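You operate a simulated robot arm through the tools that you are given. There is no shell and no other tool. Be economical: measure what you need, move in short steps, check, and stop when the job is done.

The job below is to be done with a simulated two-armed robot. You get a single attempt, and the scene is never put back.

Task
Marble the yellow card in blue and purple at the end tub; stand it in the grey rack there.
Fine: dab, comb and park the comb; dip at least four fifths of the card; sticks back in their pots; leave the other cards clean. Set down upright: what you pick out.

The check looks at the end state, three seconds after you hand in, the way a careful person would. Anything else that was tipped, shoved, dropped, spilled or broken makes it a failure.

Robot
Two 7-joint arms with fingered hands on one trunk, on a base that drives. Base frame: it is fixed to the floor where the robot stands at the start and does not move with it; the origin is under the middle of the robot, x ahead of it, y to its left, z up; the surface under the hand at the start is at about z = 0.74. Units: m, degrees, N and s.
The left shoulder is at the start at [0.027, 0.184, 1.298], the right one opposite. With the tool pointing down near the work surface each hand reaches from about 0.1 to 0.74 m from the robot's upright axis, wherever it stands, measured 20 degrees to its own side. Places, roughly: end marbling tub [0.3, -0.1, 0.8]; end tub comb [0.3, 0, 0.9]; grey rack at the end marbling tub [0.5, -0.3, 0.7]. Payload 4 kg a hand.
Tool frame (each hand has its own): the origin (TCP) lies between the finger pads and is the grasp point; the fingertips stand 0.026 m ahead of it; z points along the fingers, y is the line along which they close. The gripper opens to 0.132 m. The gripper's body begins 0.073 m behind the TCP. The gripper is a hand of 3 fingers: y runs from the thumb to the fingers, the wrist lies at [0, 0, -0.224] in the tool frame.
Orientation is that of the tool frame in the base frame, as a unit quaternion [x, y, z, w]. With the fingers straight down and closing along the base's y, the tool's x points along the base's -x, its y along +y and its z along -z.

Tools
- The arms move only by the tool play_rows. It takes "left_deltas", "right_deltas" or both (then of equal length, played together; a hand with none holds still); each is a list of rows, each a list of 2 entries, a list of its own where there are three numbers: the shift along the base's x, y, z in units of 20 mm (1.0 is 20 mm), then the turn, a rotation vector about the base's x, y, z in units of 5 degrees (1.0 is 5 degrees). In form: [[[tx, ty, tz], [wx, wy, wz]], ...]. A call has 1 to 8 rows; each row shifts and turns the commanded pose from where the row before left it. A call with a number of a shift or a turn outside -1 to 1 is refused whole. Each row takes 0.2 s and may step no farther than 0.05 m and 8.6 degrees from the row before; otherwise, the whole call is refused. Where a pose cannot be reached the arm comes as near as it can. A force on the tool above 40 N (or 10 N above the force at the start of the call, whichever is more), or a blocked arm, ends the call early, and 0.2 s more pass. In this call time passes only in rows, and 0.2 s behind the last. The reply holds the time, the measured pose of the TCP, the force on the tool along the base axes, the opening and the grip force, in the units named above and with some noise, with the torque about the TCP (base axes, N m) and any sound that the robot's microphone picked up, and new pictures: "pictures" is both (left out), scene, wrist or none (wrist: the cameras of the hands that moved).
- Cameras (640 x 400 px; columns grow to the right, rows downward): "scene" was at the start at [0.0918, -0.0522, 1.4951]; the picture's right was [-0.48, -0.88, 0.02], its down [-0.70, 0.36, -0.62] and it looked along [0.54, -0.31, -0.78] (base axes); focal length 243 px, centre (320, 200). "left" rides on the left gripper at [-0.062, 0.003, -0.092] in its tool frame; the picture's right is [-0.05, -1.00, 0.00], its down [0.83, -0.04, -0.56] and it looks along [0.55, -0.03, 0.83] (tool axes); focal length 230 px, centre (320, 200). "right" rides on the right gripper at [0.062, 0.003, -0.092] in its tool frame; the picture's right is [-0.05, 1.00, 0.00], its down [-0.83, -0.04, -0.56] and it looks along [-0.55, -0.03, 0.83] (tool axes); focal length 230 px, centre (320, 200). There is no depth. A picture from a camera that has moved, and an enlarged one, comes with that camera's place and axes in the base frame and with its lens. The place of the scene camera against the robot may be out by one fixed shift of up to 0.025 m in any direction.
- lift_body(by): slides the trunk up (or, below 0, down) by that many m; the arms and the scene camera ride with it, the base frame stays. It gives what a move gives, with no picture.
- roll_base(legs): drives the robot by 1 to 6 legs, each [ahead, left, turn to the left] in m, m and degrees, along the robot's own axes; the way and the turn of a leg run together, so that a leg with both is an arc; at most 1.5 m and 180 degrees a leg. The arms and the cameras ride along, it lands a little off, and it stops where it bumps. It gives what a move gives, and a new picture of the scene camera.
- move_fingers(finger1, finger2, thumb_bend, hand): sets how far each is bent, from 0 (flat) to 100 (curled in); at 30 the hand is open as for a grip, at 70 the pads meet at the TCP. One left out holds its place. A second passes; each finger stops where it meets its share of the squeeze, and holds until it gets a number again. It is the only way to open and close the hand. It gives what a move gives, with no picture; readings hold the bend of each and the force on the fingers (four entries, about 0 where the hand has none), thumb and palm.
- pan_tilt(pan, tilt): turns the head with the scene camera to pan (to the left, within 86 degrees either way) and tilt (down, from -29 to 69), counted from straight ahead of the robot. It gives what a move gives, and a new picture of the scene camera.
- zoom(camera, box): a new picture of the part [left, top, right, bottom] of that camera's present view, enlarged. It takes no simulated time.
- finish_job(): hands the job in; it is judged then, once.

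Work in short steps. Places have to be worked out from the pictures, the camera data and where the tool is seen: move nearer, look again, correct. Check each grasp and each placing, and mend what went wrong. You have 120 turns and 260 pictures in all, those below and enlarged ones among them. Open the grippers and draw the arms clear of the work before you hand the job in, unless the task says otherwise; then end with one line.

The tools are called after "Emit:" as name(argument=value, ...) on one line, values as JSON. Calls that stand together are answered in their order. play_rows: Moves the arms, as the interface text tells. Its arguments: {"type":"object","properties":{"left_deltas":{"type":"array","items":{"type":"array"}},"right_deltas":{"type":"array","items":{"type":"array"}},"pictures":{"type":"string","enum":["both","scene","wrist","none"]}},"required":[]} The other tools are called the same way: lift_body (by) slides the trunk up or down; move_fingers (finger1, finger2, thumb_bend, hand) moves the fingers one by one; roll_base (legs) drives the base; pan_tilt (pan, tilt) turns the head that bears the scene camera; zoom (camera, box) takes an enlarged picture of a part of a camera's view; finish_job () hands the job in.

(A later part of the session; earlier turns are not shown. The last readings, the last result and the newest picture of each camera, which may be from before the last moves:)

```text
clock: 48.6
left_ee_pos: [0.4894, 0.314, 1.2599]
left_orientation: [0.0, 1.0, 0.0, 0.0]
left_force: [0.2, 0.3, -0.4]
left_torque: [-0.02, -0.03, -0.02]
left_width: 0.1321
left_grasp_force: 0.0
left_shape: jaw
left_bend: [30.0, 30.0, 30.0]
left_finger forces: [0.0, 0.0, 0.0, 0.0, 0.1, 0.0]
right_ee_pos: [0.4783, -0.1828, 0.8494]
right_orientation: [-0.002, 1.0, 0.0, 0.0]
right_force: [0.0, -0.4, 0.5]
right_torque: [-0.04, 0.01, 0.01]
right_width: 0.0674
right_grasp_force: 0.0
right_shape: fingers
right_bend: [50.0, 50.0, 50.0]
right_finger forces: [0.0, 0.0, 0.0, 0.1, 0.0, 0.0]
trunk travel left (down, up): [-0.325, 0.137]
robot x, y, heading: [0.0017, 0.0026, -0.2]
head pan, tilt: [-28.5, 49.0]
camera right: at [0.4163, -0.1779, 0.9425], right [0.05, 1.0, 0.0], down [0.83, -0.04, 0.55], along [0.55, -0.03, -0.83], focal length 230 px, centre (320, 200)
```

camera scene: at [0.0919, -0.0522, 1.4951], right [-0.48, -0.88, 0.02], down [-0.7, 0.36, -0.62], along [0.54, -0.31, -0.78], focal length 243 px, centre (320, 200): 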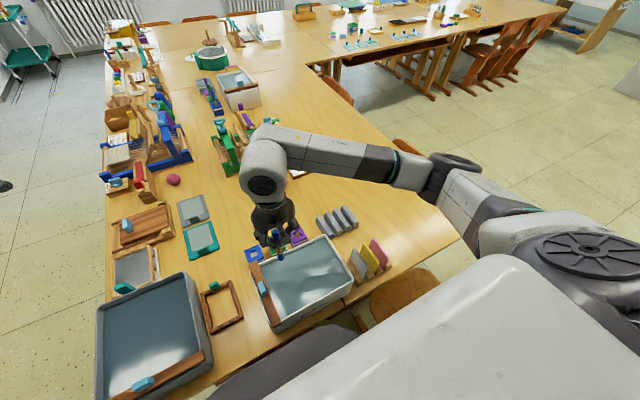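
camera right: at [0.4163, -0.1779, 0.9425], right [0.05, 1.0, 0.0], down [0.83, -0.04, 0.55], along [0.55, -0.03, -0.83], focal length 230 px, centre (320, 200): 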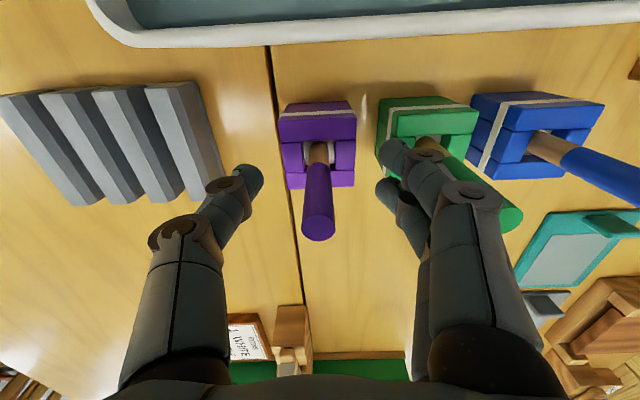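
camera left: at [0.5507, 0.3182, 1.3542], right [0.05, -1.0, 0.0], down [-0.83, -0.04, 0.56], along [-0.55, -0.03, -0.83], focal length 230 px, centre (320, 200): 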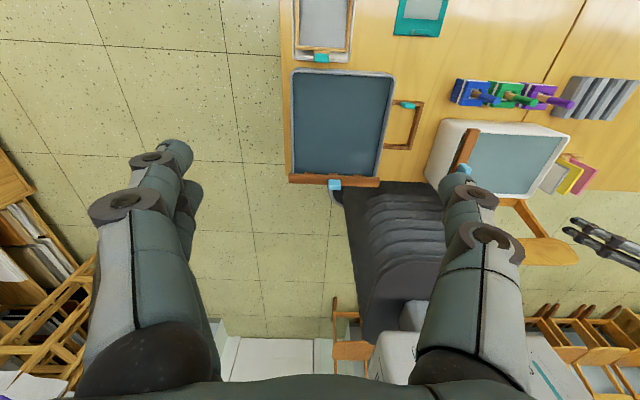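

The purple stick is centred between the pads. Closing a bit more gently (73).

Emit:
move_fingers(hand="right", finger1=73, finger2=73, thumb_bend=73)

Emit:
play_rows(right_deltas=[[[0, 0, 1], [0, 0, 0]], [[0, 0, 1], [0, 0, 0]], [[0, 0, 1], [0, 0, 0]], [[0, 0, 1], [0, 0, 0]], [[0, 0, 1], [0, 0, 0]], [[0, 0, 1], [0, 0, 0]], [[0, 0, 1], [0, 0, 0]], [[0, 0, 0.8], [0, 0, 0]]], pictures="wrist")

Emit:
zoom(camera="right", box=[220, 60, 440, 240])

```text
clock: 49.6
left_ee_pos: [0.4897, 0.3134, 1.2604]
left_orientation: [0.0, 1.0, 0.0, 0.0]
left_force: [0.1, 0.0, -0.4]
left_torque: [-0.02, 0.01, -0.01]
left_width: 0.132
left_grasp_force: 0.1
left_shape: jaw
left_bend: [30.0, 30.0, 30.0]
left_finger forces: [0.1, 0.0, 0.1, 0.0, 0.0, 0.0]
right_ee_pos: [0.4793, -0.1811, 0.8508]
right_orientation: [0.0, 1.0, 0.001, 0.0]
right_force: [0.3, 0.9, 0.0]
right_torque: [-0.01, -0.05, 0.0]
right_width: 0.0067
right_grasp_force: 7.3
right_shape: fingers
right_bend: [72.0, 71.0, 69.0]
right_finger forces: [3.2, 3.9, 0.0, 0.0, 6.9, 0.1]
trunk travel left (down, up): [-0.325, 0.137]
robot x, y, heading: [0.0016, -0.0007, -0.1]
head pan, tilt: [-28.5, 49.0]
```

```text
clock: 51.4
left_ee_pos: [0.4881, 0.315, 1.2598]
left_orientation: [0.0, 1.0, -0.001, 0.0]
left_force: [0.3, -0.4, 1.0]
left_torque: [0.0, 0.02, 0.01]
left_width: 0.132
left_grasp_force: 0.2
left_shape: jaw
left_bend: [30.0, 30.0, 30.0]
left_finger forces: [0.0, 0.0, 0.1, 0.0, 0.0, 0.1]
right_ee_pos: [0.4793, -0.1826, 1.007]
right_orientation: [-0.001, 1.0, 0.001, 0.0]
right_force: [1.3, -0.2, 0.7]
right_torque: [-0.02, 0.01, 0.0]
right_width: 0.0065
right_grasp_force: 7.6
right_shape: fingers
right_bend: [72.0, 71.0, 69.0]
right_finger forces: [3.6, 4.3, 0.0, 0.0, 6.5, 0.0]
trunk travel left (down, up): [-0.325, 0.137]
robot x, y, heading: [-0.0008, -0.0001, -0.1]
head pan, tilt: [-28.5, 49.0]
camera right: at [0.4168, -0.1777, 1.0989], right [0.05, 1.0, 0.0], down [0.83, -0.04, 0.56], along [0.55, -0.03, -0.83], focal length 230 px, centre (320, 200)
```

right: 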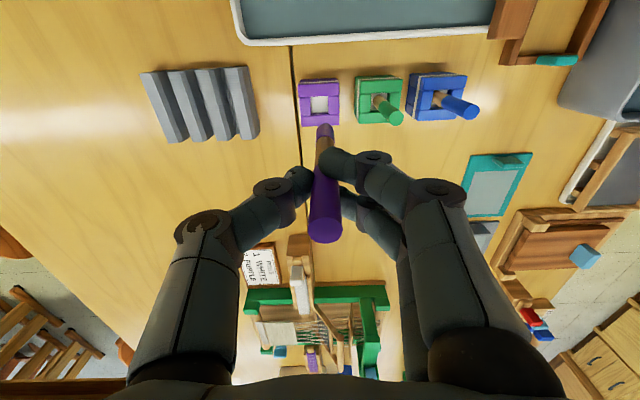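

```text
2.22 times, centred on (330, 150) of right
camera zoom: at [0.4168, -0.1777, 1.0989], right [0.05, 1.0, 0.0], down [0.83, -0.04, 0.56], along [0.55, -0.03, -0.83], focal length 511 px, centre (298, 311)
```

zoom: 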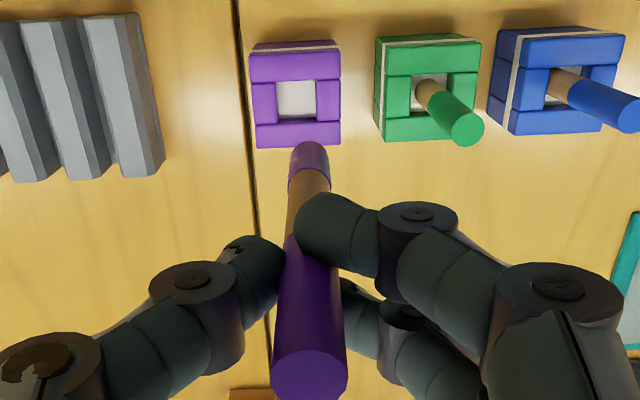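

Good three-point grip, tip charged. Carrying it over the bath centre to dab purple at (0.355, -0.135).

Emit:
play_rows(right_deltas=[[[-1, 0.35, 0], [0, 0, 0]], [[-1, 0.35, 0], [0, 0, 0]], [[-1, 0.35, 0], [0, 0, 0]], [[-1, 0.35, 0], [0, 0, 0]], [[-1, 0.35, 0], [0, 0, 0]], [[-1, 0.35, 0], [0, 0, 0]], [[0, 0, -1], [0, 0, 0]], [[0, 0, -1], [0, 0, 0]]], pictures="none")

Emit:
play_rows(right_deltas=[[[0, 0, -1], [0, 0, 0]], [[0, 0, -0.9], [0, 0, 0]], [[0, 0, 0], [0, 0, 0]]], pictures="wrist")

Emit:
zoom(camera="scene", box=[230, 200, 390, 330])

```text
clock: 53.2
left_ee_pos: [0.489, 0.314, 1.2601]
left_orientation: [-0.001, 1.0, 0.0, 0.0]
left_force: [0.5, 0.0, 0.9]
left_torque: [-0.02, -0.03, 0.01]
left_width: 0.1318
left_grasp_force: 0.1
left_shape: jaw
left_bend: [30.0, 30.0, 30.0]
left_finger forces: [0.0, 0.0, 0.1, 0.1, 0.0, 0.0]
right_ee_pos: [0.36, -0.1405, 0.9665]
right_orientation: [-0.001, 1.0, 0.001, 0.0]
right_force: [0.6, 0.7, -0.8]
right_torque: [0.03, 0.0, 0.03]
right_width: 0.0066
right_grasp_force: 7.5
right_shape: fingers
right_bend: [72.0, 71.0, 69.0]
right_finger forces: [3.7, 4.4, 0.0, 0.1, 6.4, 0.0]
trunk travel left (down, up): [-0.325, 0.137]
robot x, y, heading: [-0.0012, 0.0018, -0.4]
head pan, tilt: [-28.5, 49.0]
```

```text
clock: 54.0
left_ee_pos: [0.4892, 0.3138, 1.2614]
left_orientation: [0.001, 1.0, 0.0, 0.0]
left_force: [-0.6, 0.6, 0.1]
left_torque: [0.01, -0.02, 0.02]
left_width: 0.1318
left_grasp_force: 0.0
left_shape: jaw
left_bend: [30.0, 30.0, 30.0]
left_finger forces: [0.0, 0.1, 0.1, 0.0, 0.0, 0.1]
right_ee_pos: [0.3595, -0.1402, 0.927]
right_orientation: [-0.002, 1.0, -0.001, 0.0]
right_force: [0.4, -0.4, 0.5]
right_torque: [0.03, 0.01, 0.02]
right_width: 0.0067
right_grasp_force: 8.0
right_shape: fingers
right_bend: [72.0, 71.0, 69.0]
right_finger forces: [3.9, 4.5, 0.0, 0.0, 6.3, 0.1]
trunk travel left (down, up): [-0.325, 0.137]
robot x, y, heading: [0.0001, -0.002, -0.0]
head pan, tilt: [-28.5, 49.0]
camera right: at [0.2967, -0.1357, 1.0205], right [0.05, 1.0, 0.0], down [0.83, -0.04, 0.56], along [0.55, -0.03, -0.83], focal length 230 px, centre (320, 200)
```

right: 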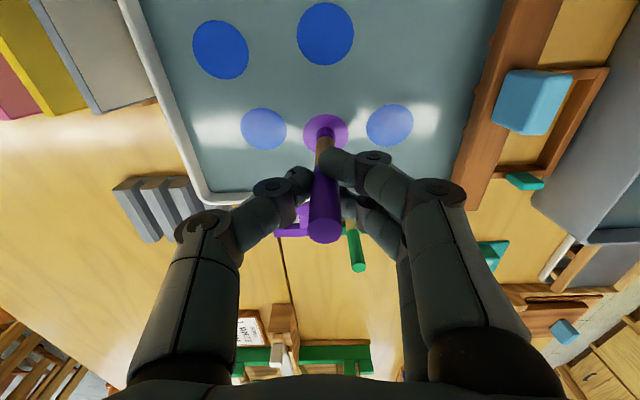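

```text
3.08 times, centred on (310, 265) of scene
camera zoom: at [0.0917, -0.0518, 1.4951], right [-0.48, -0.88, 0.02], down [-0.7, 0.36, -0.62], along [0.54, -0.31, -0.78], focal length 748 px, centre (351, 0)
```

zoom: 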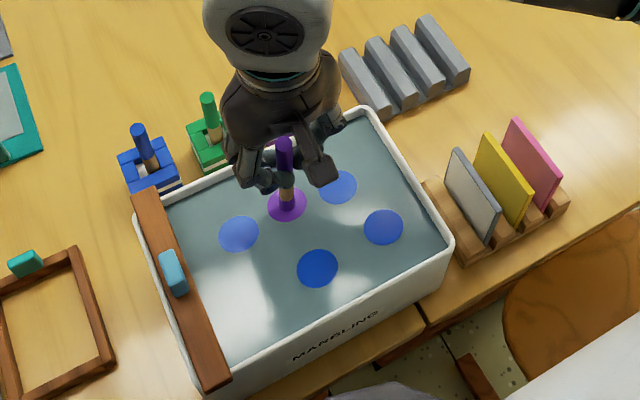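

Purple drop placed. Next purple at the near left, (0.295, -0.085), then lift.

Emit:
play_rows(right_deltas=[[[0, 0, 1], [0, 0, 0]], [[-1, 0.8, 0.5], [0, 0, 0]], [[-1, 0.8, 0], [0, 0, 0]], [[-1, 0.8, -0.5], [0, 0, 0]], [[0, 0, -1], [0, 0, 0]], [[0, 0, 0], [0, 0, 0]], [[0, 0, 1], [0, 0, 0]], [[0, 0, 1], [0, 0, 0]]], pictures="wrist")

Emit:
zoom(camera="scene", box=[230, 200, 390, 330])

```text
clock: 55.8
left_ee_pos: [0.489, 0.3149, 1.2601]
left_orientation: [-0.001, 1.0, 0.0, 0.0]
left_force: [0.4, 0.1, 0.3]
left_torque: [-0.03, 0.04, 0.02]
left_width: 0.1316
left_grasp_force: 0.1
left_shape: jaw
left_bend: [30.0, 30.0, 30.0]
left_finger forces: [0.0, 0.0, 0.0, 0.0, 0.0, 0.0]
right_ee_pos: [0.2994, -0.0921, 0.9694]
right_orientation: [-0.001, 1.0, 0.0, 0.0]
right_force: [0.1, 0.3, 2.3]
right_torque: [0.04, -0.04, -0.04]
right_width: 0.0066
right_grasp_force: 7.4
right_shape: fingers
right_bend: [72.0, 71.0, 69.0]
right_finger forces: [4.2, 4.6, 0.0, 0.0, 6.3, 0.0]
trunk travel left (down, up): [-0.325, 0.137]
robot x, y, heading: [0.0011, -0.0047, -0.2]
head pan, tilt: [-28.5, 49.0]
camera right: at [0.2365, -0.0876, 1.0607], right [0.05, 1.0, 0.0], down [0.83, -0.04, 0.55], along [0.55, -0.03, -0.83], focal length 230 px, centre (320, 200)
```

right: 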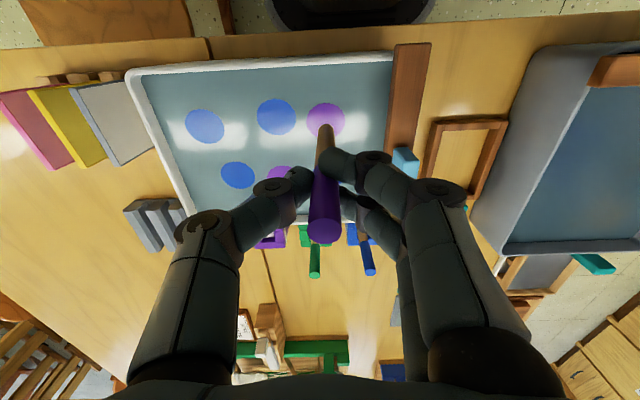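

```text
3.08 times, centred on (310, 265) of scene
camera zoom: at [0.0919, -0.052, 1.4951], right [-0.48, -0.88, 0.02], down [-0.7, 0.36, -0.62], along [0.54, -0.31, -0.78], focal length 748 px, centre (351, 0)
```

zoom: 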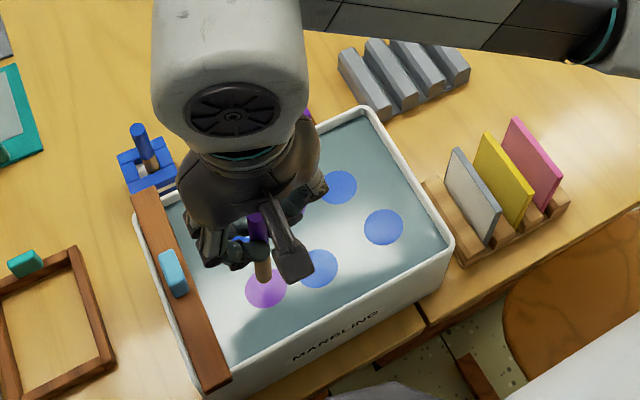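

Now 4 blue and 2 purple drops. Back to the purple pot to recharge for two more.

Emit:
play_rows(right_deltas=[[[0, 0, 1], [0, 0, 0]], [[0, 0, 0.9], [0, 0, 0]], [[1, -0.5, 0], [0, 0, 0]], [[1, -0.5, 0], [0, 0, 0]], [[1, -0.5, 0], [0, 0, 0]], [[1, -0.5, 0], [0, 0, 0]], [[1, -0.5, 0], [0, 0, 0]], [[1, -0.5, 0], [0, 0, 0]]], pictures="none")

Emit:
play_rows(right_deltas=[[[1, -0.5, 0], [0, 0, 0]], [[1, -0.5, 0], [0, 0, 0]], [[1, -0.5, 0], [0, 0, 0]], [[0, 0, 0], [0, 0, 0]]], pictures="wrist")

Emit:
zoom(camera="right", box=[220, 60, 440, 240])

```text
clock: 57.6
left_ee_pos: [0.4897, 0.3139, 1.2598]
left_orientation: [-0.001, 1.0, 0.0, 0.001]
left_force: [0.3, -0.1, -0.4]
left_torque: [0.0, -0.01, -0.01]
left_width: 0.132
left_grasp_force: 0.1
left_shape: jaw
left_bend: [30.0, 30.0, 30.0]
left_finger forces: [0.1, 0.1, 0.0, 0.0, 0.0, 0.1]
right_ee_pos: [0.4196, -0.1516, 1.0058]
right_orientation: [-0.002, 1.0, 0.0, 0.001]
right_force: [-0.7, -0.4, -0.1]
right_torque: [0.0, 0.03, -0.03]
right_width: 0.006
right_grasp_force: 7.8
right_shape: fingers
right_bend: [72.0, 71.0, 69.0]
right_finger forces: [4.3, 4.7, 0.0, 0.0, 6.0, 0.0]
trunk travel left (down, up): [-0.325, 0.137]
robot x, y, heading: [-0.0008, -0.0005, 0.2]
head pan, tilt: [-28.5, 49.0]
```

```text
clock: 58.6
left_ee_pos: [0.4895, 0.3154, 1.2603]
left_orientation: [-0.001, 1.0, 0.0, 0.0]
left_force: [-0.2, 0.1, 0.8]
left_torque: [-0.04, 0.01, 0.02]
left_width: 0.1319
left_grasp_force: 0.0
left_shape: jaw
left_bend: [30.0, 30.0, 30.0]
left_finger forces: [0.0, 0.0, 0.1, 0.1, 0.0, 0.0]
right_ee_pos: [0.4798, -0.1813, 1.0069]
right_orientation: [-0.001, 1.0, 0.0, -0.001]
right_force: [-0.7, -0.3, 0.2]
right_torque: [-0.02, 0.03, -0.01]
right_width: 0.0067
right_grasp_force: 7.4
right_shape: fingers
right_bend: [72.0, 71.0, 69.0]
right_finger forces: [4.3, 4.7, 0.0, 0.0, 6.0, 0.0]
trunk travel left (down, up): [-0.325, 0.137]
robot x, y, heading: [0.0009, 0.0011, 0.1]
head pan, tilt: [-28.5, 49.0]
camera right: at [0.4169, -0.1777, 1.0986], right [0.05, 1.0, 0.0], down [0.83, -0.04, 0.56], along [0.55, -0.03, -0.83], focal length 230 px, centre (320, 200)
```

right: 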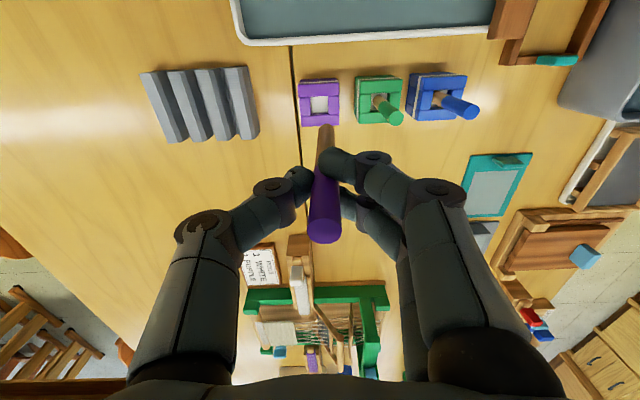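

```text
2.22 times, centred on (330, 150) of right
camera zoom: at [0.4169, -0.1777, 1.0986], right [0.05, 1.0, 0.0], down [0.83, -0.04, 0.56], along [0.55, -0.03, -0.83], focal length 511 px, centre (298, 311)
```

zoom: 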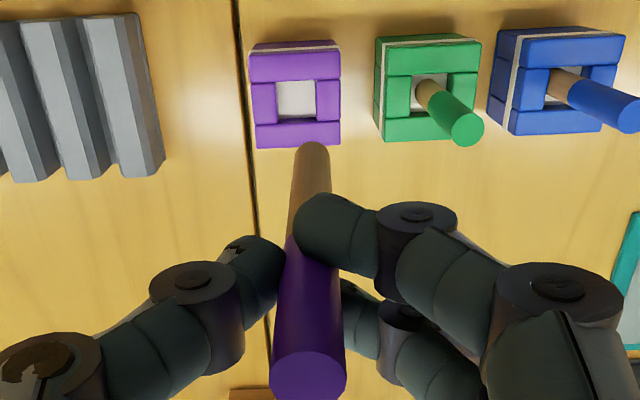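

Tip is ~4 mm short in x and ~7 mm off in y relative to the opening; correcting with a small shift and turn, then lowering in.

Emit:
play_rows(right_deltas=[[[0.1, -0.22, 0], [-0.25, -0.25, 0]], [[0, 0, -1], [0, 0, 0]], [[0, 0, -1], [0, 0, 0]], [[0, 0, -1], [0, 0, 0]], [[0, 0, -1], [0, 0, 0]]], pictures="wrist")

Emit:
zoom(camera="right", box=[220, 60, 440, 240])

```text
clock: 59.8
left_ee_pos: [0.4909, 0.3133, 1.2597]
left_orientation: [0.0, 1.0, 0.0, 0.0]
left_force: [-0.6, 0.1, 0.4]
left_torque: [0.05, 0.0, -0.02]
left_width: 0.1318
left_grasp_force: 0.0
left_shape: jaw
left_bend: [30.0, 30.0, 30.0]
left_finger forces: [0.1, 0.1, 0.0, 0.1, 0.0, 0.0]
right_ee_pos: [0.4801, -0.1867, 0.9256]
right_orientation: [-0.002, 1.0, -0.011, 0.01]
right_force: [-1.1, 0.1, 0.1]
right_torque: [-0.01, 0.01, 0.04]
right_width: 0.0059
right_grasp_force: 7.5
right_shape: fingers
right_bend: [72.0, 71.0, 69.0]
right_finger forces: [4.6, 4.9, 0.0, 0.1, 5.9, 0.1]
trunk travel left (down, up): [-0.325, 0.137]
robot x, y, heading: [-0.0002, -0.0016, -0.1]
head pan, tilt: [-28.5, 49.0]
camera right: at [0.4166, -0.1805, 1.0174], right [0.05, 1.0, -0.02], down [0.82, -0.03, 0.57], along [0.57, -0.05, -0.82], focal length 230 px, centre (320, 200)
```

right: 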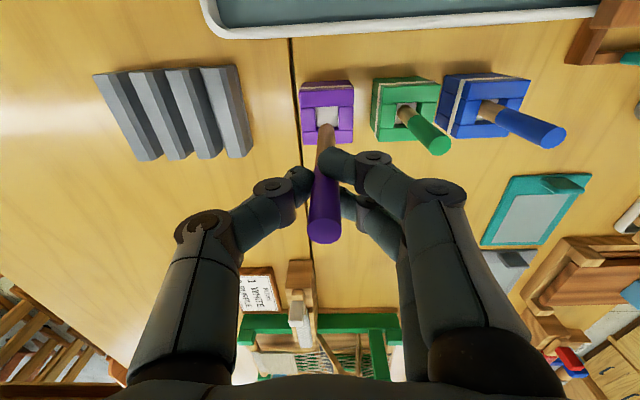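

```text
2.22 times, centred on (330, 150) of right
camera zoom: at [0.4166, -0.1805, 1.0174], right [0.05, 1.0, -0.02], down [0.82, -0.03, 0.57], along [0.57, -0.05, -0.82], focal length 511 px, centre (298, 311)
```

zoom: 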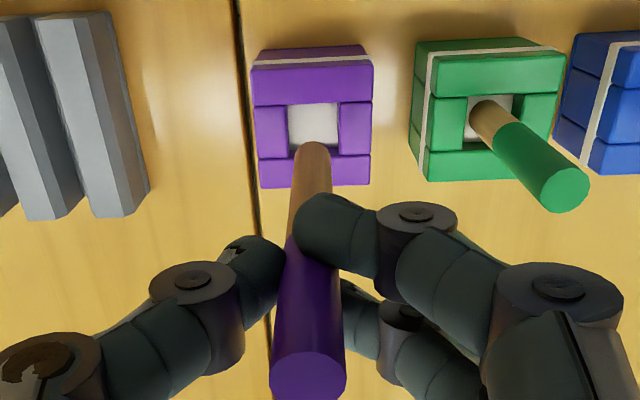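

Aligned within a couple of mm. Continuing into the pot, then back out.

Emit:
play_rows(right_deltas=[[[0, 0, -1], [0, 0, 0]], [[0, 0, -1], [0, 0, 0]], [[0, 0, -1], [0, 0, 0]], [[0, 0, -0.7], [0, 0, 0]], [[0, 0, 0], [0, 0, 0]]], pictures="wrist")

Emit:
play_rows(right_deltas=[[[0, 0, 1], [0, 0, 0]], [[0, 0, 1], [0, 0, 0]], [[0, 0, 1], [0, 0, 0]], [[0, 0, 1], [0, 0, 0]], [[0, 0, 1], [0, 0, 0]], [[0, 0, 1], [0, 0, 0]], [[0, 0, 1], [0, 0, 0]], [[0, 0, 0.8], [0, 0, 0]]], pictures="wrist")

```text
clock: 61.0
left_ee_pos: [0.4894, 0.315, 1.2594]
left_orientation: [0.0, 1.0, 0.0, 0.0]
left_force: [-0.6, 0.8, -0.1]
left_torque: [0.01, -0.03, -0.01]
left_width: 0.1317
left_grasp_force: 0.1
left_shape: jaw
left_bend: [30.0, 30.0, 30.0]
left_finger forces: [0.0, 0.0, 0.0, 0.1, 0.0, 0.0]
right_ee_pos: [0.4812, -0.1878, 0.8528]
right_orientation: [-0.002, 1.0, -0.011, 0.011]
right_force: [-0.8, -0.1, -0.7]
right_torque: [-0.01, -0.01, -0.01]
right_width: 0.0063
right_grasp_force: 8.3
right_shape: fingers
right_bend: [72.0, 71.0, 69.0]
right_finger forces: [4.7, 4.9, 0.0, 0.0, 5.8, 0.0]
trunk travel left (down, up): [-0.325, 0.137]
robot x, y, heading: [0.0015, -0.0029, -0.1]
head pan, tilt: [-28.5, 49.0]
camera right: at [0.417, -0.1803, 0.9436], right [0.05, 1.0, -0.02], down [0.82, -0.03, 0.57], along [0.57, -0.05, -0.82], focal length 230 px, centre (320, 200)
```

right: 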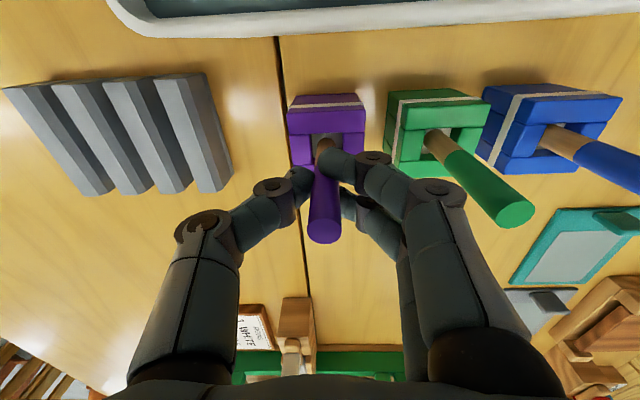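

```text
clock: 62.8
left_ee_pos: [0.4896, 0.3141, 1.2591]
left_orientation: [0.0, 1.0, 0.001, 0.0]
left_force: [0.7, -0.9, 0.3]
left_torque: [0.02, 0.02, -0.02]
left_width: 0.1319
left_grasp_force: 0.1
left_shape: jaw
left_bend: [30.0, 30.0, 30.0]
left_finger forces: [0.1, 0.1, 0.0, 0.1, 0.0, 0.0]
right_ee_pos: [0.4819, -0.1854, 1.0089]
right_orientation: [-0.001, 1.0, -0.011, 0.011]
right_force: [0.3, 0.0, -0.7]
right_torque: [-0.01, 0.0, 0.0]
right_width: 0.0061
right_grasp_force: 8.5
right_shape: fingers
right_bend: [72.0, 72.0, 69.0]
right_finger forces: [5.0, 5.1, 0.1, 0.0, 5.6, 0.0]
trunk travel left (down, up): [-0.325, 0.137]
robot x, y, heading: [0.0016, 0.0018, 0.3]
head pan, tilt: [-28.5, 49.0]
camera right: at [0.4166, -0.1801, 1.0995], right [0.05, 1.0, -0.02], down [0.82, -0.03, 0.57], along [0.57, -0.05, -0.82], focal length 230 px, centre (320, 200)
```

right: 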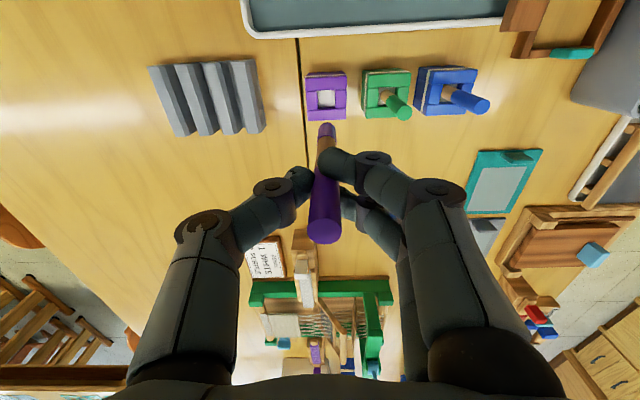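

Charged again. Dab at (0.30, -0.17), then at (0.38, -0.11).

Emit:
play_rows(right_deltas=[[[-1, 0.1, 0], [0, 0, 0]], [[-1, 0.1, 0], [0, 0, 0]], [[-1, 0.1, 0], [0, 0, 0]], [[-1, 0.1, 0], [0, 0, 0]], [[-1, 0.1, 0], [0, 0, 0]], [[-1, 0.1, 0], [0, 0, 0]], [[-1, 0, 0], [0, 0, 0]], [[-1, 0, 0], [0, 0, 0]]], pictures="none")

Emit:
play_rows(right_deltas=[[[-1, 0, -0.5], [0, 0, 0]], [[0, 0, -1], [0, 0, 0]], [[0, 0, -1], [0, 0, 0]], [[0, 0, -1], [0, 0, 0]], [[0, 0, -0.6], [0, 0, 0]], [[0, 0, 0], [0, 0, 0]]], pictures="none")

Emit:
zoom(camera="scene", box=[230, 200, 390, 330])

Emit:
play_rows(right_deltas=[[[0, 0, 1], [0, 0, 0]], [[1, 0.7, 0.5], [0, 0, 0]], [[1, 0.7, 0], [0, 0, 0]], [[1, 0.8, 0], [0, 0, 0]], [[1, 0.8, -0.5], [0, 0, 0]], [[0, 0, -1], [0, 0, 0]], [[0, 0, 0], [0, 0, 0]]], pictures="wrist")

Emit:
zoom(camera="scene", box=[230, 200, 390, 330])

```text
clock: 64.6
left_ee_pos: [0.4883, 0.3147, 1.2603]
left_orientation: [0.0, 1.0, -0.001, 0.001]
left_force: [-0.1, 0.0, -0.3]
left_torque: [-0.02, 0.02, 0.01]
left_width: 0.1319
left_grasp_force: 0.1
left_shape: jaw
left_bend: [30.0, 30.0, 30.0]
left_finger forces: [0.1, 0.0, 0.0, 0.0, 0.1, 0.1]
right_ee_pos: [0.3199, -0.1727, 1.0076]
right_orientation: [-0.001, 1.0, -0.011, 0.01]
right_force: [0.2, 0.6, -0.6]
right_torque: [0.0, 0.0, 0.03]
right_width: 0.0061
right_grasp_force: 8.0
right_shape: fingers
right_bend: [72.0, 72.0, 69.0]
right_finger forces: [5.1, 5.1, 0.0, 0.0, 5.6, 0.1]
trunk travel left (down, up): [-0.325, 0.137]
robot x, y, heading: [0.0016, -0.0013, -0.3]
head pan, tilt: [-28.5, 49.0]
```

```text
clock: 66.0
left_ee_pos: [0.4885, 0.3149, 1.2618]
left_orientation: [0.0, 1.0, -0.001, 0.0]
left_force: [0.2, 0.2, 1.0]
left_torque: [0.0, 0.0, 0.01]
left_width: 0.1318
left_grasp_force: 0.1
left_shape: jaw
left_bend: [30.0, 30.0, 30.0]
left_finger forces: [0.0, 0.1, 0.0, 0.0, 0.1, 0.0]
right_ee_pos: [0.303, -0.175, 0.9263]
right_orientation: [-0.002, 1.0, -0.011, 0.01]
right_force: [-0.4, 0.7, -0.6]
right_torque: [-0.01, 0.04, 0.0]
right_width: 0.0061
right_grasp_force: 8.1
right_shape: fingers
right_bend: [72.0, 72.0, 69.0]
right_finger forces: [5.2, 5.0, 0.0, 0.0, 5.4, 0.0]
trunk travel left (down, up): [-0.325, 0.137]
robot x, y, heading: [-0.0027, 0.002, -0.0]
head pan, tilt: [-28.5, 49.0]
```

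```text
3.08 times, centred on (310, 265) of scene
camera zoom: at [0.0917, -0.052, 1.4951], right [-0.48, -0.88, 0.02], down [-0.7, 0.36, -0.62], along [0.54, -0.31, -0.78], focal length 748 px, centre (351, 0)
```

zoom: 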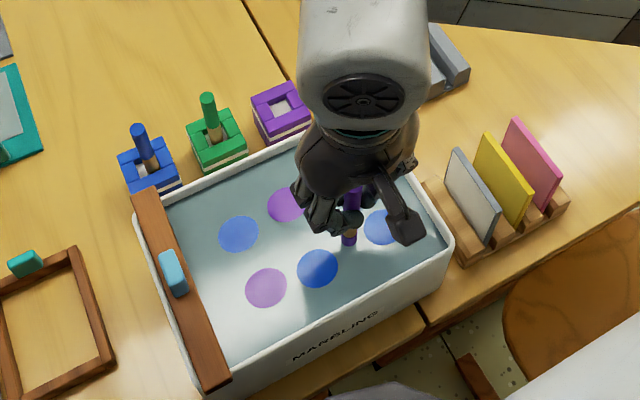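

```text
clock: 67.6
left_ee_pos: [0.4896, 0.3142, 1.2603]
left_orientation: [0.0, 1.0, 0.0, 0.0]
left_force: [-0.2, 0.2, 0.7]
left_torque: [0.03, -0.02, -0.02]
left_width: 0.1319
left_grasp_force: 0.1
left_shape: jaw
left_bend: [30.0, 30.0, 30.0]
left_finger forces: [0.1, 0.0, 0.0, 0.0, 0.0, 0.1]
right_ee_pos: [0.3818, -0.1137, 0.9266]
right_orientation: [-0.002, 1.0, -0.011, 0.01]
right_force: [-0.2, 0.5, -0.6]
right_torque: [0.04, 0.01, 0.01]
right_width: 0.0062
right_grasp_force: 7.3
right_shape: fingers
right_bend: [72.0, 72.0, 69.0]
right_finger forces: [5.2, 5.0, 0.1, 0.1, 5.4, 0.0]
trunk travel left (down, up): [-0.325, 0.137]
robot x, y, heading: [-0.0003, -0.0025, 0.1]
head pan, tilt: [-28.5, 49.0]
camera right: at [0.3169, -0.108, 1.0167], right [0.05, 1.0, -0.02], down [0.82, -0.03, 0.57], along [0.57, -0.05, -0.82], focal length 230 px, centre (320, 200)
```

right: 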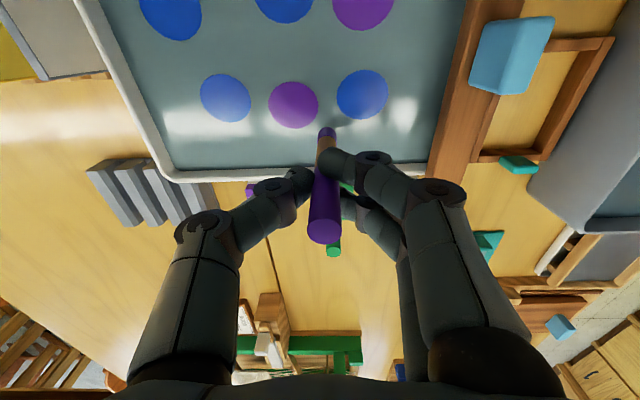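

```text
3.08 times, centred on (310, 265) of scene
camera zoom: at [0.0918, -0.0518, 1.4951], right [-0.48, -0.88, 0.02], down [-0.7, 0.36, -0.62], along [0.54, -0.31, -0.78], focal length 748 px, centre (351, 0)
```

zoom: 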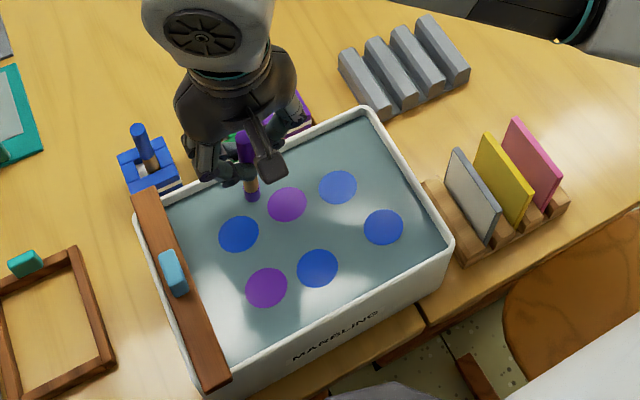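

Those two dips left no drops – the stick probably slid up slightly in the grip. Lowering 5 mm more here.

Emit:
play_rows(right_deltas=[[[0, 0, -0.25], [0, 0, 0]], [[0, 0, 0], [0, 0, 0]]], pictures="none")

Emit:
zoom(camera="right", box=[220, 60, 440, 240])

```text
clock: 68.2
left_ee_pos: [0.489, 0.3129, 1.2601]
left_orientation: [-0.001, 1.0, 0.0, -0.001]
left_force: [1.0, 0.2, -0.3]
left_torque: [-0.01, 0.04, 0.01]
left_width: 0.132
left_grasp_force: 0.1
left_shape: jaw
left_bend: [30.0, 30.0, 30.0]
left_finger forces: [0.0, 0.1, 0.1, 0.0, 0.0, 0.0]
right_ee_pos: [0.3828, -0.1142, 0.9213]
right_orientation: [-0.001, 1.0, -0.01, 0.011]
right_force: [1.0, 0.1, -0.2]
right_torque: [0.01, -0.01, -0.02]
right_width: 0.0062
right_grasp_force: 7.7
right_shape: fingers
right_bend: [72.0, 72.0, 69.0]
right_finger forces: [5.2, 5.1, 0.0, 0.0, 5.3, 0.1]
trunk travel left (down, up): [-0.325, 0.137]
robot x, y, heading: [-0.005, -0.0019, 0.1]
head pan, tilt: [-28.5, 49.0]
```

```text
2.22 times, centred on (330, 150) of right
camera zoom: at [0.317, -0.1079, 1.012], right [0.05, 1.0, -0.02], down [0.82, -0.03, 0.57], along [0.57, -0.05, -0.82], focal length 511 px, centre (298, 311)
```

zoom: 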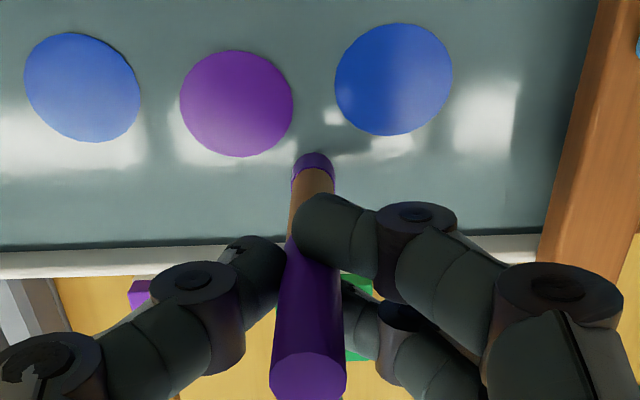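

The tip seems right at the surface. Another 6 mm down to test.

Emit:
play_rows(right_deltas=[[[0, 0, -0.3], [0, 0, 0]], [[0, 0, 0], [0, 0, 0]]], pictures="none")

Emit:
zoom(camera="right", box=[220, 60, 440, 240])

```text
clock: 68.8
left_ee_pos: [0.4889, 0.3141, 1.2599]
left_orientation: [0.0, 1.0, 0.0, 0.0]
left_force: [0.2, 0.5, -0.8]
left_torque: [0.01, -0.02, 0.01]
left_width: 0.1319
left_grasp_force: 0.0
left_shape: jaw
left_bend: [30.0, 30.0, 30.0]
left_finger forces: [0.0, 0.0, 0.0, 0.0, 0.0, 0.0]
right_ee_pos: [0.3809, -0.1136, 0.9151]
right_orientation: [-0.003, 1.0, -0.011, 0.01]
right_force: [-0.9, 0.3, -0.2]
right_torque: [-0.01, -0.01, -0.01]
right_width: 0.0059
right_grasp_force: 7.5
right_shape: fingers
right_bend: [72.0, 72.0, 69.0]
right_finger forces: [5.2, 5.1, 0.0, 0.1, 5.3, 0.0]
trunk travel left (down, up): [-0.325, 0.137]
robot x, y, heading: [0.0009, -0.0004, 0.1]
head pan, tilt: [-28.5, 49.0]
```

```text
2.22 times, centred on (330, 150) of right
camera zoom: at [0.3172, -0.1079, 1.0059], right [0.05, 1.0, -0.02], down [0.82, -0.03, 0.57], along [0.57, -0.05, -0.82], focal length 511 px, centre (298, 311)
```

zoom: 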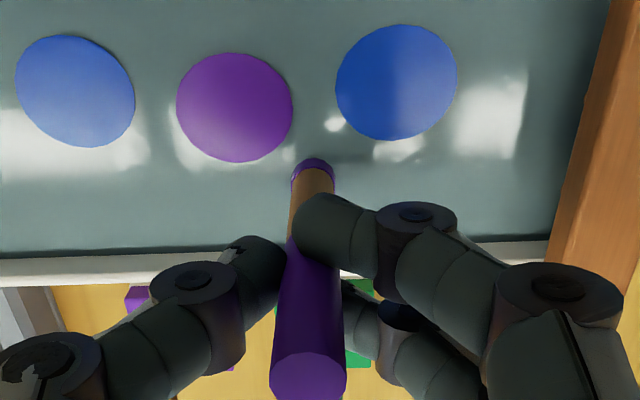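

The tip is clearly in the bath, so no more drops form (bath spacing/limit). Four blue and two purple will do; returning the purple stick to its pot.

Emit:
play_rows(right_deltas=[[[0, 0, 1], [0, 0, 0]], [[0, 0, 1], [0, 0, 0]], [[0, 0, 1], [0, 0, 0]], [[0, 0, 1], [0, 0, 0]], [[0, 0, 0.6], [0, 0, 0]], [[1, -0.75, 0], [0, 0, 0]], [[1, -0.75, 0], [0, 0, 0]], [[1, -0.75, 0], [0, 0, 0]]], pictures="none")

Emit:
play_rows(right_deltas=[[[1, -0.75, 0], [0, 0, 0]], [[0.95, -0.65, 0], [0, 0, 0]], [[0, 0, -1], [0, 0, 0]], [[0, 0, -1], [0, 0, 0]], [[0, 0, -1], [0, 0, 0]], [[0, 0, -1], [0, 0, 0]], [[0, 0, 0], [0, 0, 0]]], pictures="wrist")

Emit:
zoom(camera="right", box=[220, 60, 440, 240])

```text
clock: 70.6
left_ee_pos: [0.4882, 0.3138, 1.2601]
left_orientation: [0.0, 1.0, 0.001, 0.0]
left_force: [-0.3, -0.5, -0.2]
left_torque: [-0.01, -0.01, 0.02]
left_width: 0.1317
left_grasp_force: 0.1
left_shape: jaw
left_bend: [30.0, 30.0, 30.0]
left_finger forces: [0.0, 0.0, 0.1, 0.1, 0.0, 0.1]
right_ee_pos: [0.4417, -0.16, 1.0065]
right_orientation: [-0.001, 1.0, -0.01, 0.01]
right_force: [-0.7, -0.4, -0.4]
right_torque: [0.01, 0.0, 0.0]
right_width: 0.0059
right_grasp_force: 7.8
right_shape: fingers
right_bend: [72.0, 72.0, 70.0]
right_finger forces: [5.4, 5.3, 0.1, 0.0, 5.3, 0.0]
trunk travel left (down, up): [-0.325, 0.137]
robot x, y, heading: [0.0002, 0.0026, 0.2]
head pan, tilt: [-28.5, 49.0]
```

```text
clock: 72.2
left_ee_pos: [0.4905, 0.3136, 1.2594]
left_orientation: [0.0, 1.0, 0.0, 0.0]
left_force: [-0.8, -0.9, 0.1]
left_torque: [0.0, 0.03, -0.04]
left_width: 0.1318
left_grasp_force: 0.0
left_shape: jaw
left_bend: [30.0, 30.0, 30.0]
left_finger forces: [0.0, 0.0, 0.0, 0.0, 0.1, 0.0]
right_ee_pos: [0.4818, -0.188, 0.9278]
right_orientation: [-0.001, 1.0, -0.011, 0.012]
right_force: [0.2, -0.2, 0.9]
right_torque: [-0.04, 0.0, 0.01]
right_width: 0.0061
right_grasp_force: 8.1
right_shape: fingers
right_bend: [72.0, 72.0, 70.0]
right_finger forces: [5.6, 5.2, 0.0, 0.0, 5.1, 0.0]
trunk travel left (down, up): [-0.325, 0.137]
robot x, y, heading: [0.0005, -0.002, -0.3]
head pan, tilt: [-28.5, 49.0]
camera right: at [0.4163, -0.1814, 1.0181], right [0.05, 1.0, -0.02], down [0.82, -0.03, 0.57], along [0.57, -0.05, -0.82], focal length 230 px, centre (320, 200)
```

right: 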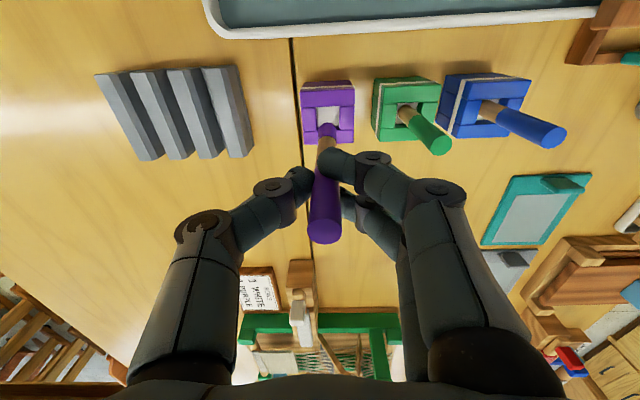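

```text
2.22 times, centred on (330, 150) of right
camera zoom: at [0.4163, -0.1814, 1.0181], right [0.05, 1.0, -0.02], down [0.82, -0.03, 0.57], along [0.57, -0.05, -0.82], focal length 511 px, centre (298, 311)
```

zoom: 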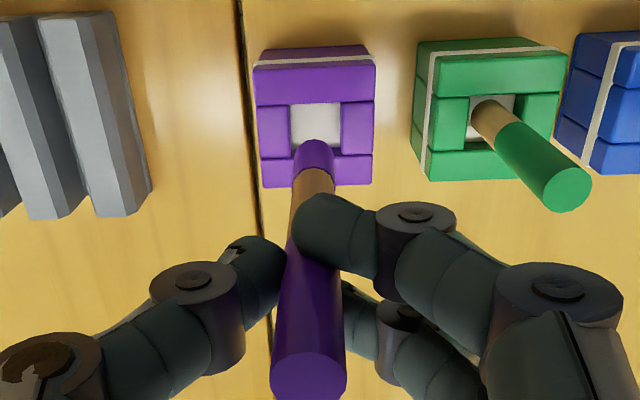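

Same alignment as before; lowering fully and releasing.

Emit:
play_rows(right_deltas=[[[0, 0, -1], [0, 0, 0]], [[0, 0, -1], [0, 0, 0]], [[0, 0, -1], [0, 0, 0]], [[0, 0, -0.95], [0, 0, 0]], [[0, 0, 0], [0, 0, 0]]], pictures="none")

Emit:
move_fingers(hand="right", finger1=62, finger2=62, thumb_bend=62)

Emit:
zoom(camera="right", box=[220, 60, 440, 240])

Emit:
move_fingers(hand="right", finger1=50, finger2=50, thumb_bend=50)

Emit:
zoom(camera="right", box=[220, 60, 440, 240])

```text
clock: 73.4
left_ee_pos: [0.4876, 0.3138, 1.2609]
left_orientation: [0.0, 1.0, 0.0, 0.0]
left_force: [0.6, 1.2, 0.3]
left_torque: [0.0, 0.03, 0.05]
left_width: 0.1319
left_grasp_force: 0.0
left_shape: jaw
left_bend: [30.0, 30.0, 30.0]
left_finger forces: [0.0, 0.0, 0.1, 0.1, 0.0, 0.0]
right_ee_pos: [0.481, -0.1876, 0.8497]
right_orientation: [-0.001, 1.0, -0.011, 0.01]
right_force: [0.4, 0.8, -0.4]
right_torque: [-0.02, 0.05, 0.01]
right_width: 0.0058
right_grasp_force: 7.5
right_shape: fingers
right_bend: [72.0, 72.0, 70.0]
right_finger forces: [5.5, 5.3, 0.0, 0.0, 5.0, 0.1]
trunk travel left (down, up): [-0.325, 0.137]
robot x, y, heading: [-0.0003, -0.0022, 0.0]
head pan, tilt: [-28.5, 49.0]
```

```text
clock: 74.4
left_ee_pos: [0.4891, 0.3145, 1.2592]
left_orientation: [-0.001, 1.0, 0.0, 0.0]
left_force: [-0.3, 0.1, 0.8]
left_torque: [-0.02, -0.01, -0.02]
left_width: 0.1318
left_grasp_force: 0.0
left_shape: jaw
left_bend: [30.0, 30.0, 30.0]
left_finger forces: [0.1, 0.0, 0.0, 0.0, 0.1, 0.0]
right_ee_pos: [0.4801, -0.1877, 0.8488]
right_orientation: [-0.001, 1.0, -0.011, 0.011]
right_force: [0.4, -0.4, 0.2]
right_torque: [0.06, -0.02, 0.01]
right_width: 0.0279
right_grasp_force: 0.1
right_shape: fingers
right_bend: [62.0, 62.0, 62.0]
right_finger forces: [0.0, 0.0, 0.1, 0.0, 0.0, 0.0]
trunk travel left (down, up): [-0.325, 0.137]
robot x, y, heading: [-0.0025, -0.0006, 0.2]
head pan, tilt: [-28.5, 49.0]
```

```text
2.22 times, centred on (330, 150) of right
camera zoom: at [0.4162, -0.1811, 0.9397], right [0.05, 1.0, -0.02], down [0.82, -0.03, 0.57], along [0.57, -0.05, -0.82], focal length 511 px, centre (298, 311)
```

zoom: 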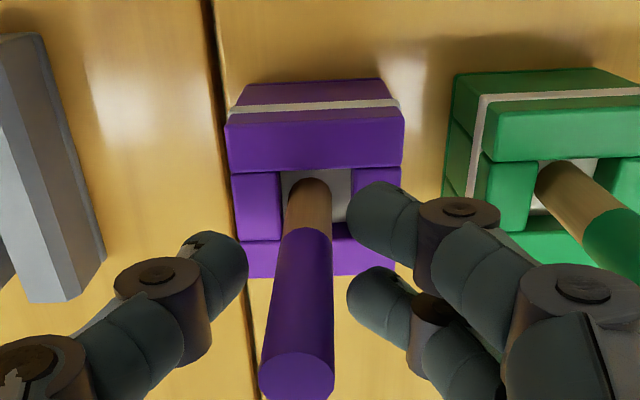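

```text
clock: 75.4
left_ee_pos: [0.4891, 0.313, 1.2589]
left_orientation: [0.001, 1.0, 0.0, -0.001]
left_force: [0.0, 0.1, 0.6]
left_torque: [-0.04, -0.01, 0.02]
left_width: 0.1317
left_grasp_force: 0.0
left_shape: jaw
left_bend: [30.0, 30.0, 30.0]
left_finger forces: [0.0, 0.0, 0.0, 0.1, 0.0, 0.0]
right_ee_pos: [0.4808, -0.1862, 0.8499]
right_orientation: [-0.002, 1.0, -0.011, 0.011]
right_force: [-0.5, -0.1, 0.4]
right_torque: [0.01, 0.03, 0.06]
right_width: 0.0671
right_grasp_force: 0.1
right_shape: fingers
right_bend: [50.0, 50.0, 50.0]
right_finger forces: [0.0, 0.0, 0.0, 0.0, 0.0, 0.1]
trunk travel left (down, up): [-0.325, 0.137]
robot x, y, heading: [-0.0019, 0.0028, 0.0]
head pan, tilt: [-28.5, 49.0]
```

```text
2.22 times, centred on (330, 150) of right
camera zoom: at [0.4162, -0.1811, 0.9398], right [0.05, 1.0, -0.02], down [0.82, -0.03, 0.57], along [0.57, -0.05, -0.82], focal length 511 px, centre (298, 311)
```

zoom: 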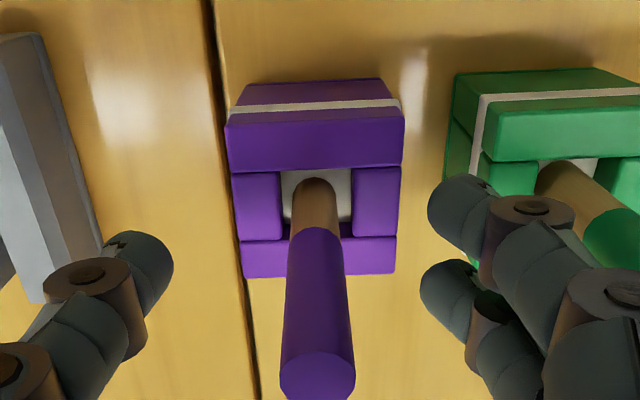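

Purple stands upright. Now rise, level the wrist, and go above the comb handle.

Emit:
play_rows(right_deltas=[[[0, 0, 1], [0, 0, 0]], [[0, 0, 1], [0, 0, 0]], [[0, 0, 1], [0, 0, 0]], [[0, 0, 1], [0, 0, 0]], [[0, 0, 1], [0, 0, 0]], [[0, 0, 1], [0, 0, 0]], [[0, 0, 1], [0.25, 0.25, 0]], [[-1, 1, 0], [0, 0, 0]]], pictures="none")

Emit:
play_rows(right_deltas=[[[-1, 1, 0], [0, 0, 0]], [[-1, 1, 0], [0, 0, 0]], [[-1, 1, 0], [0, 0, 0]], [[-1, 1, 0], [0, 0, 0]], [[-1, 1, 0], [0, 0, 0]], [[-1, 1, 0], [0, 0, 0]], [[-0.9, 1, 0], [0, 0, 0]], [[0, 0, 0], [0, 0, 0]]], pictures="both")

Emit:
zoom(camera="right", box=[220, 0, 440, 180])

```text
clock: 77.2
left_ee_pos: [0.4887, 0.3147, 1.2597]
left_orientation: [-0.001, 1.0, 0.0, 0.0]
left_force: [0.3, 0.1, -0.1]
left_torque: [-0.02, 0.02, -0.02]
left_width: 0.1318
left_grasp_force: 0.0
left_shape: jaw
left_bend: [30.0, 30.0, 30.0]
left_finger forces: [0.1, 0.0, 0.1, 0.1, 0.0, 0.0]
right_ee_pos: [0.4609, -0.1664, 0.9888]
right_orientation: [-0.001, 1.0, 0.001, 0.0]
right_force: [0.1, 0.1, -0.3]
right_torque: [0.01, 0.02, 0.0]
right_width: 0.0673
right_grasp_force: 0.0
right_shape: fingers
right_bend: [50.0, 50.0, 50.0]
right_finger forces: [0.0, 0.0, 0.0, 0.0, 0.1, 0.0]
trunk travel left (down, up): [-0.325, 0.137]
robot x, y, heading: [0.0045, -0.0007, -0.0]
head pan, tilt: [-28.5, 49.0]
```

```text
clock: 79.0
left_ee_pos: [0.4897, 0.3126, 1.2601]
left_orientation: [-0.001, 1.0, 0.0, 0.0]
left_force: [0.8, 0.2, -0.1]
left_torque: [0.0, 0.01, -0.01]
left_width: 0.132
left_grasp_force: 0.2
left_shape: jaw
left_bend: [30.0, 30.0, 30.0]
left_finger forces: [0.0, 0.1, 0.0, 0.1, 0.0, 0.0]
right_ee_pos: [0.3226, -0.0279, 0.9881]
right_orientation: [-0.001, 1.0, 0.0, 0.0]
right_force: [0.2, -0.4, 0.1]
right_torque: [-0.02, 0.0, 0.02]
right_width: 0.0672
right_grasp_force: 0.1
right_shape: fingers
right_bend: [50.0, 50.0, 50.0]
right_finger forces: [0.0, 0.1, 0.1, 0.0, 0.0, 0.1]
trunk travel left (down, up): [-0.325, 0.137]
robot x, y, heading: [-0.0007, 0.0024, -0.0]
head pan, tilt: [-28.5, 49.0]
camera scene: at [0.0919, -0.0525, 1.4951], right [-0.48, -0.88, 0.02], down [-0.7, 0.36, -0.62], along [0.54, -0.31, -0.78], focal length 243 px, centre (320, 200)
camera right: at [0.2602, -0.0243, 1.0808], right [0.05, 1.0, 0.0], down [0.83, -0.04, 0.56], along [0.55, -0.03, -0.83], focal length 230 px, centre (320, 200)
```

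scene: 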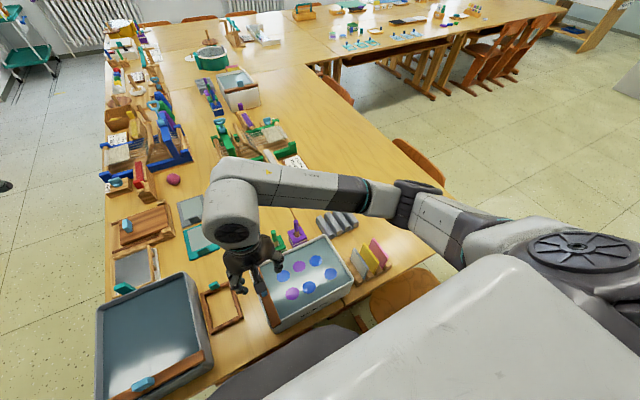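
right: 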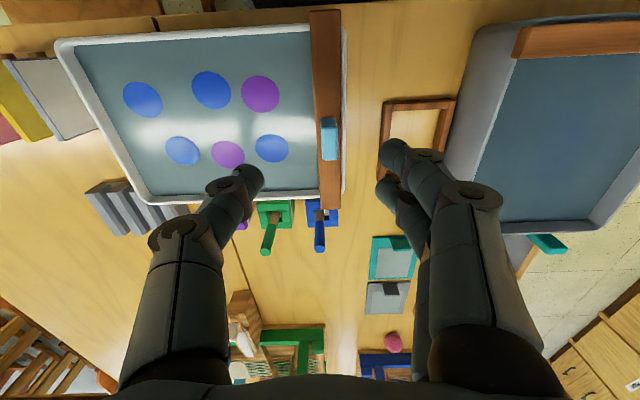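

```text
2.22 times, centred on (330, 90) of right
camera zoom: at [0.2602, -0.0243, 1.0808], right [0.05, 1.0, 0.0], down [0.83, -0.04, 0.56], along [0.55, -0.03, -0.83], focal length 511 px, centre (298, 444)
```

zoom: 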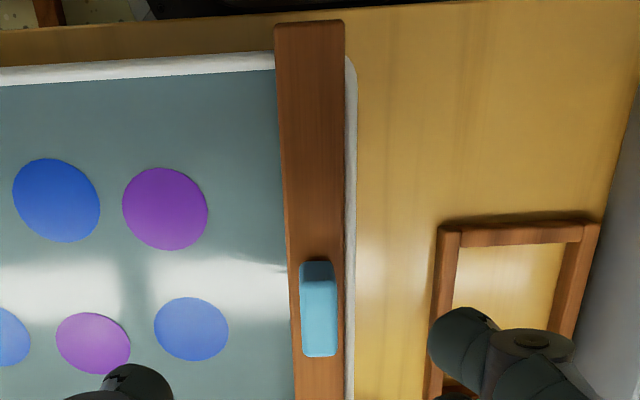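

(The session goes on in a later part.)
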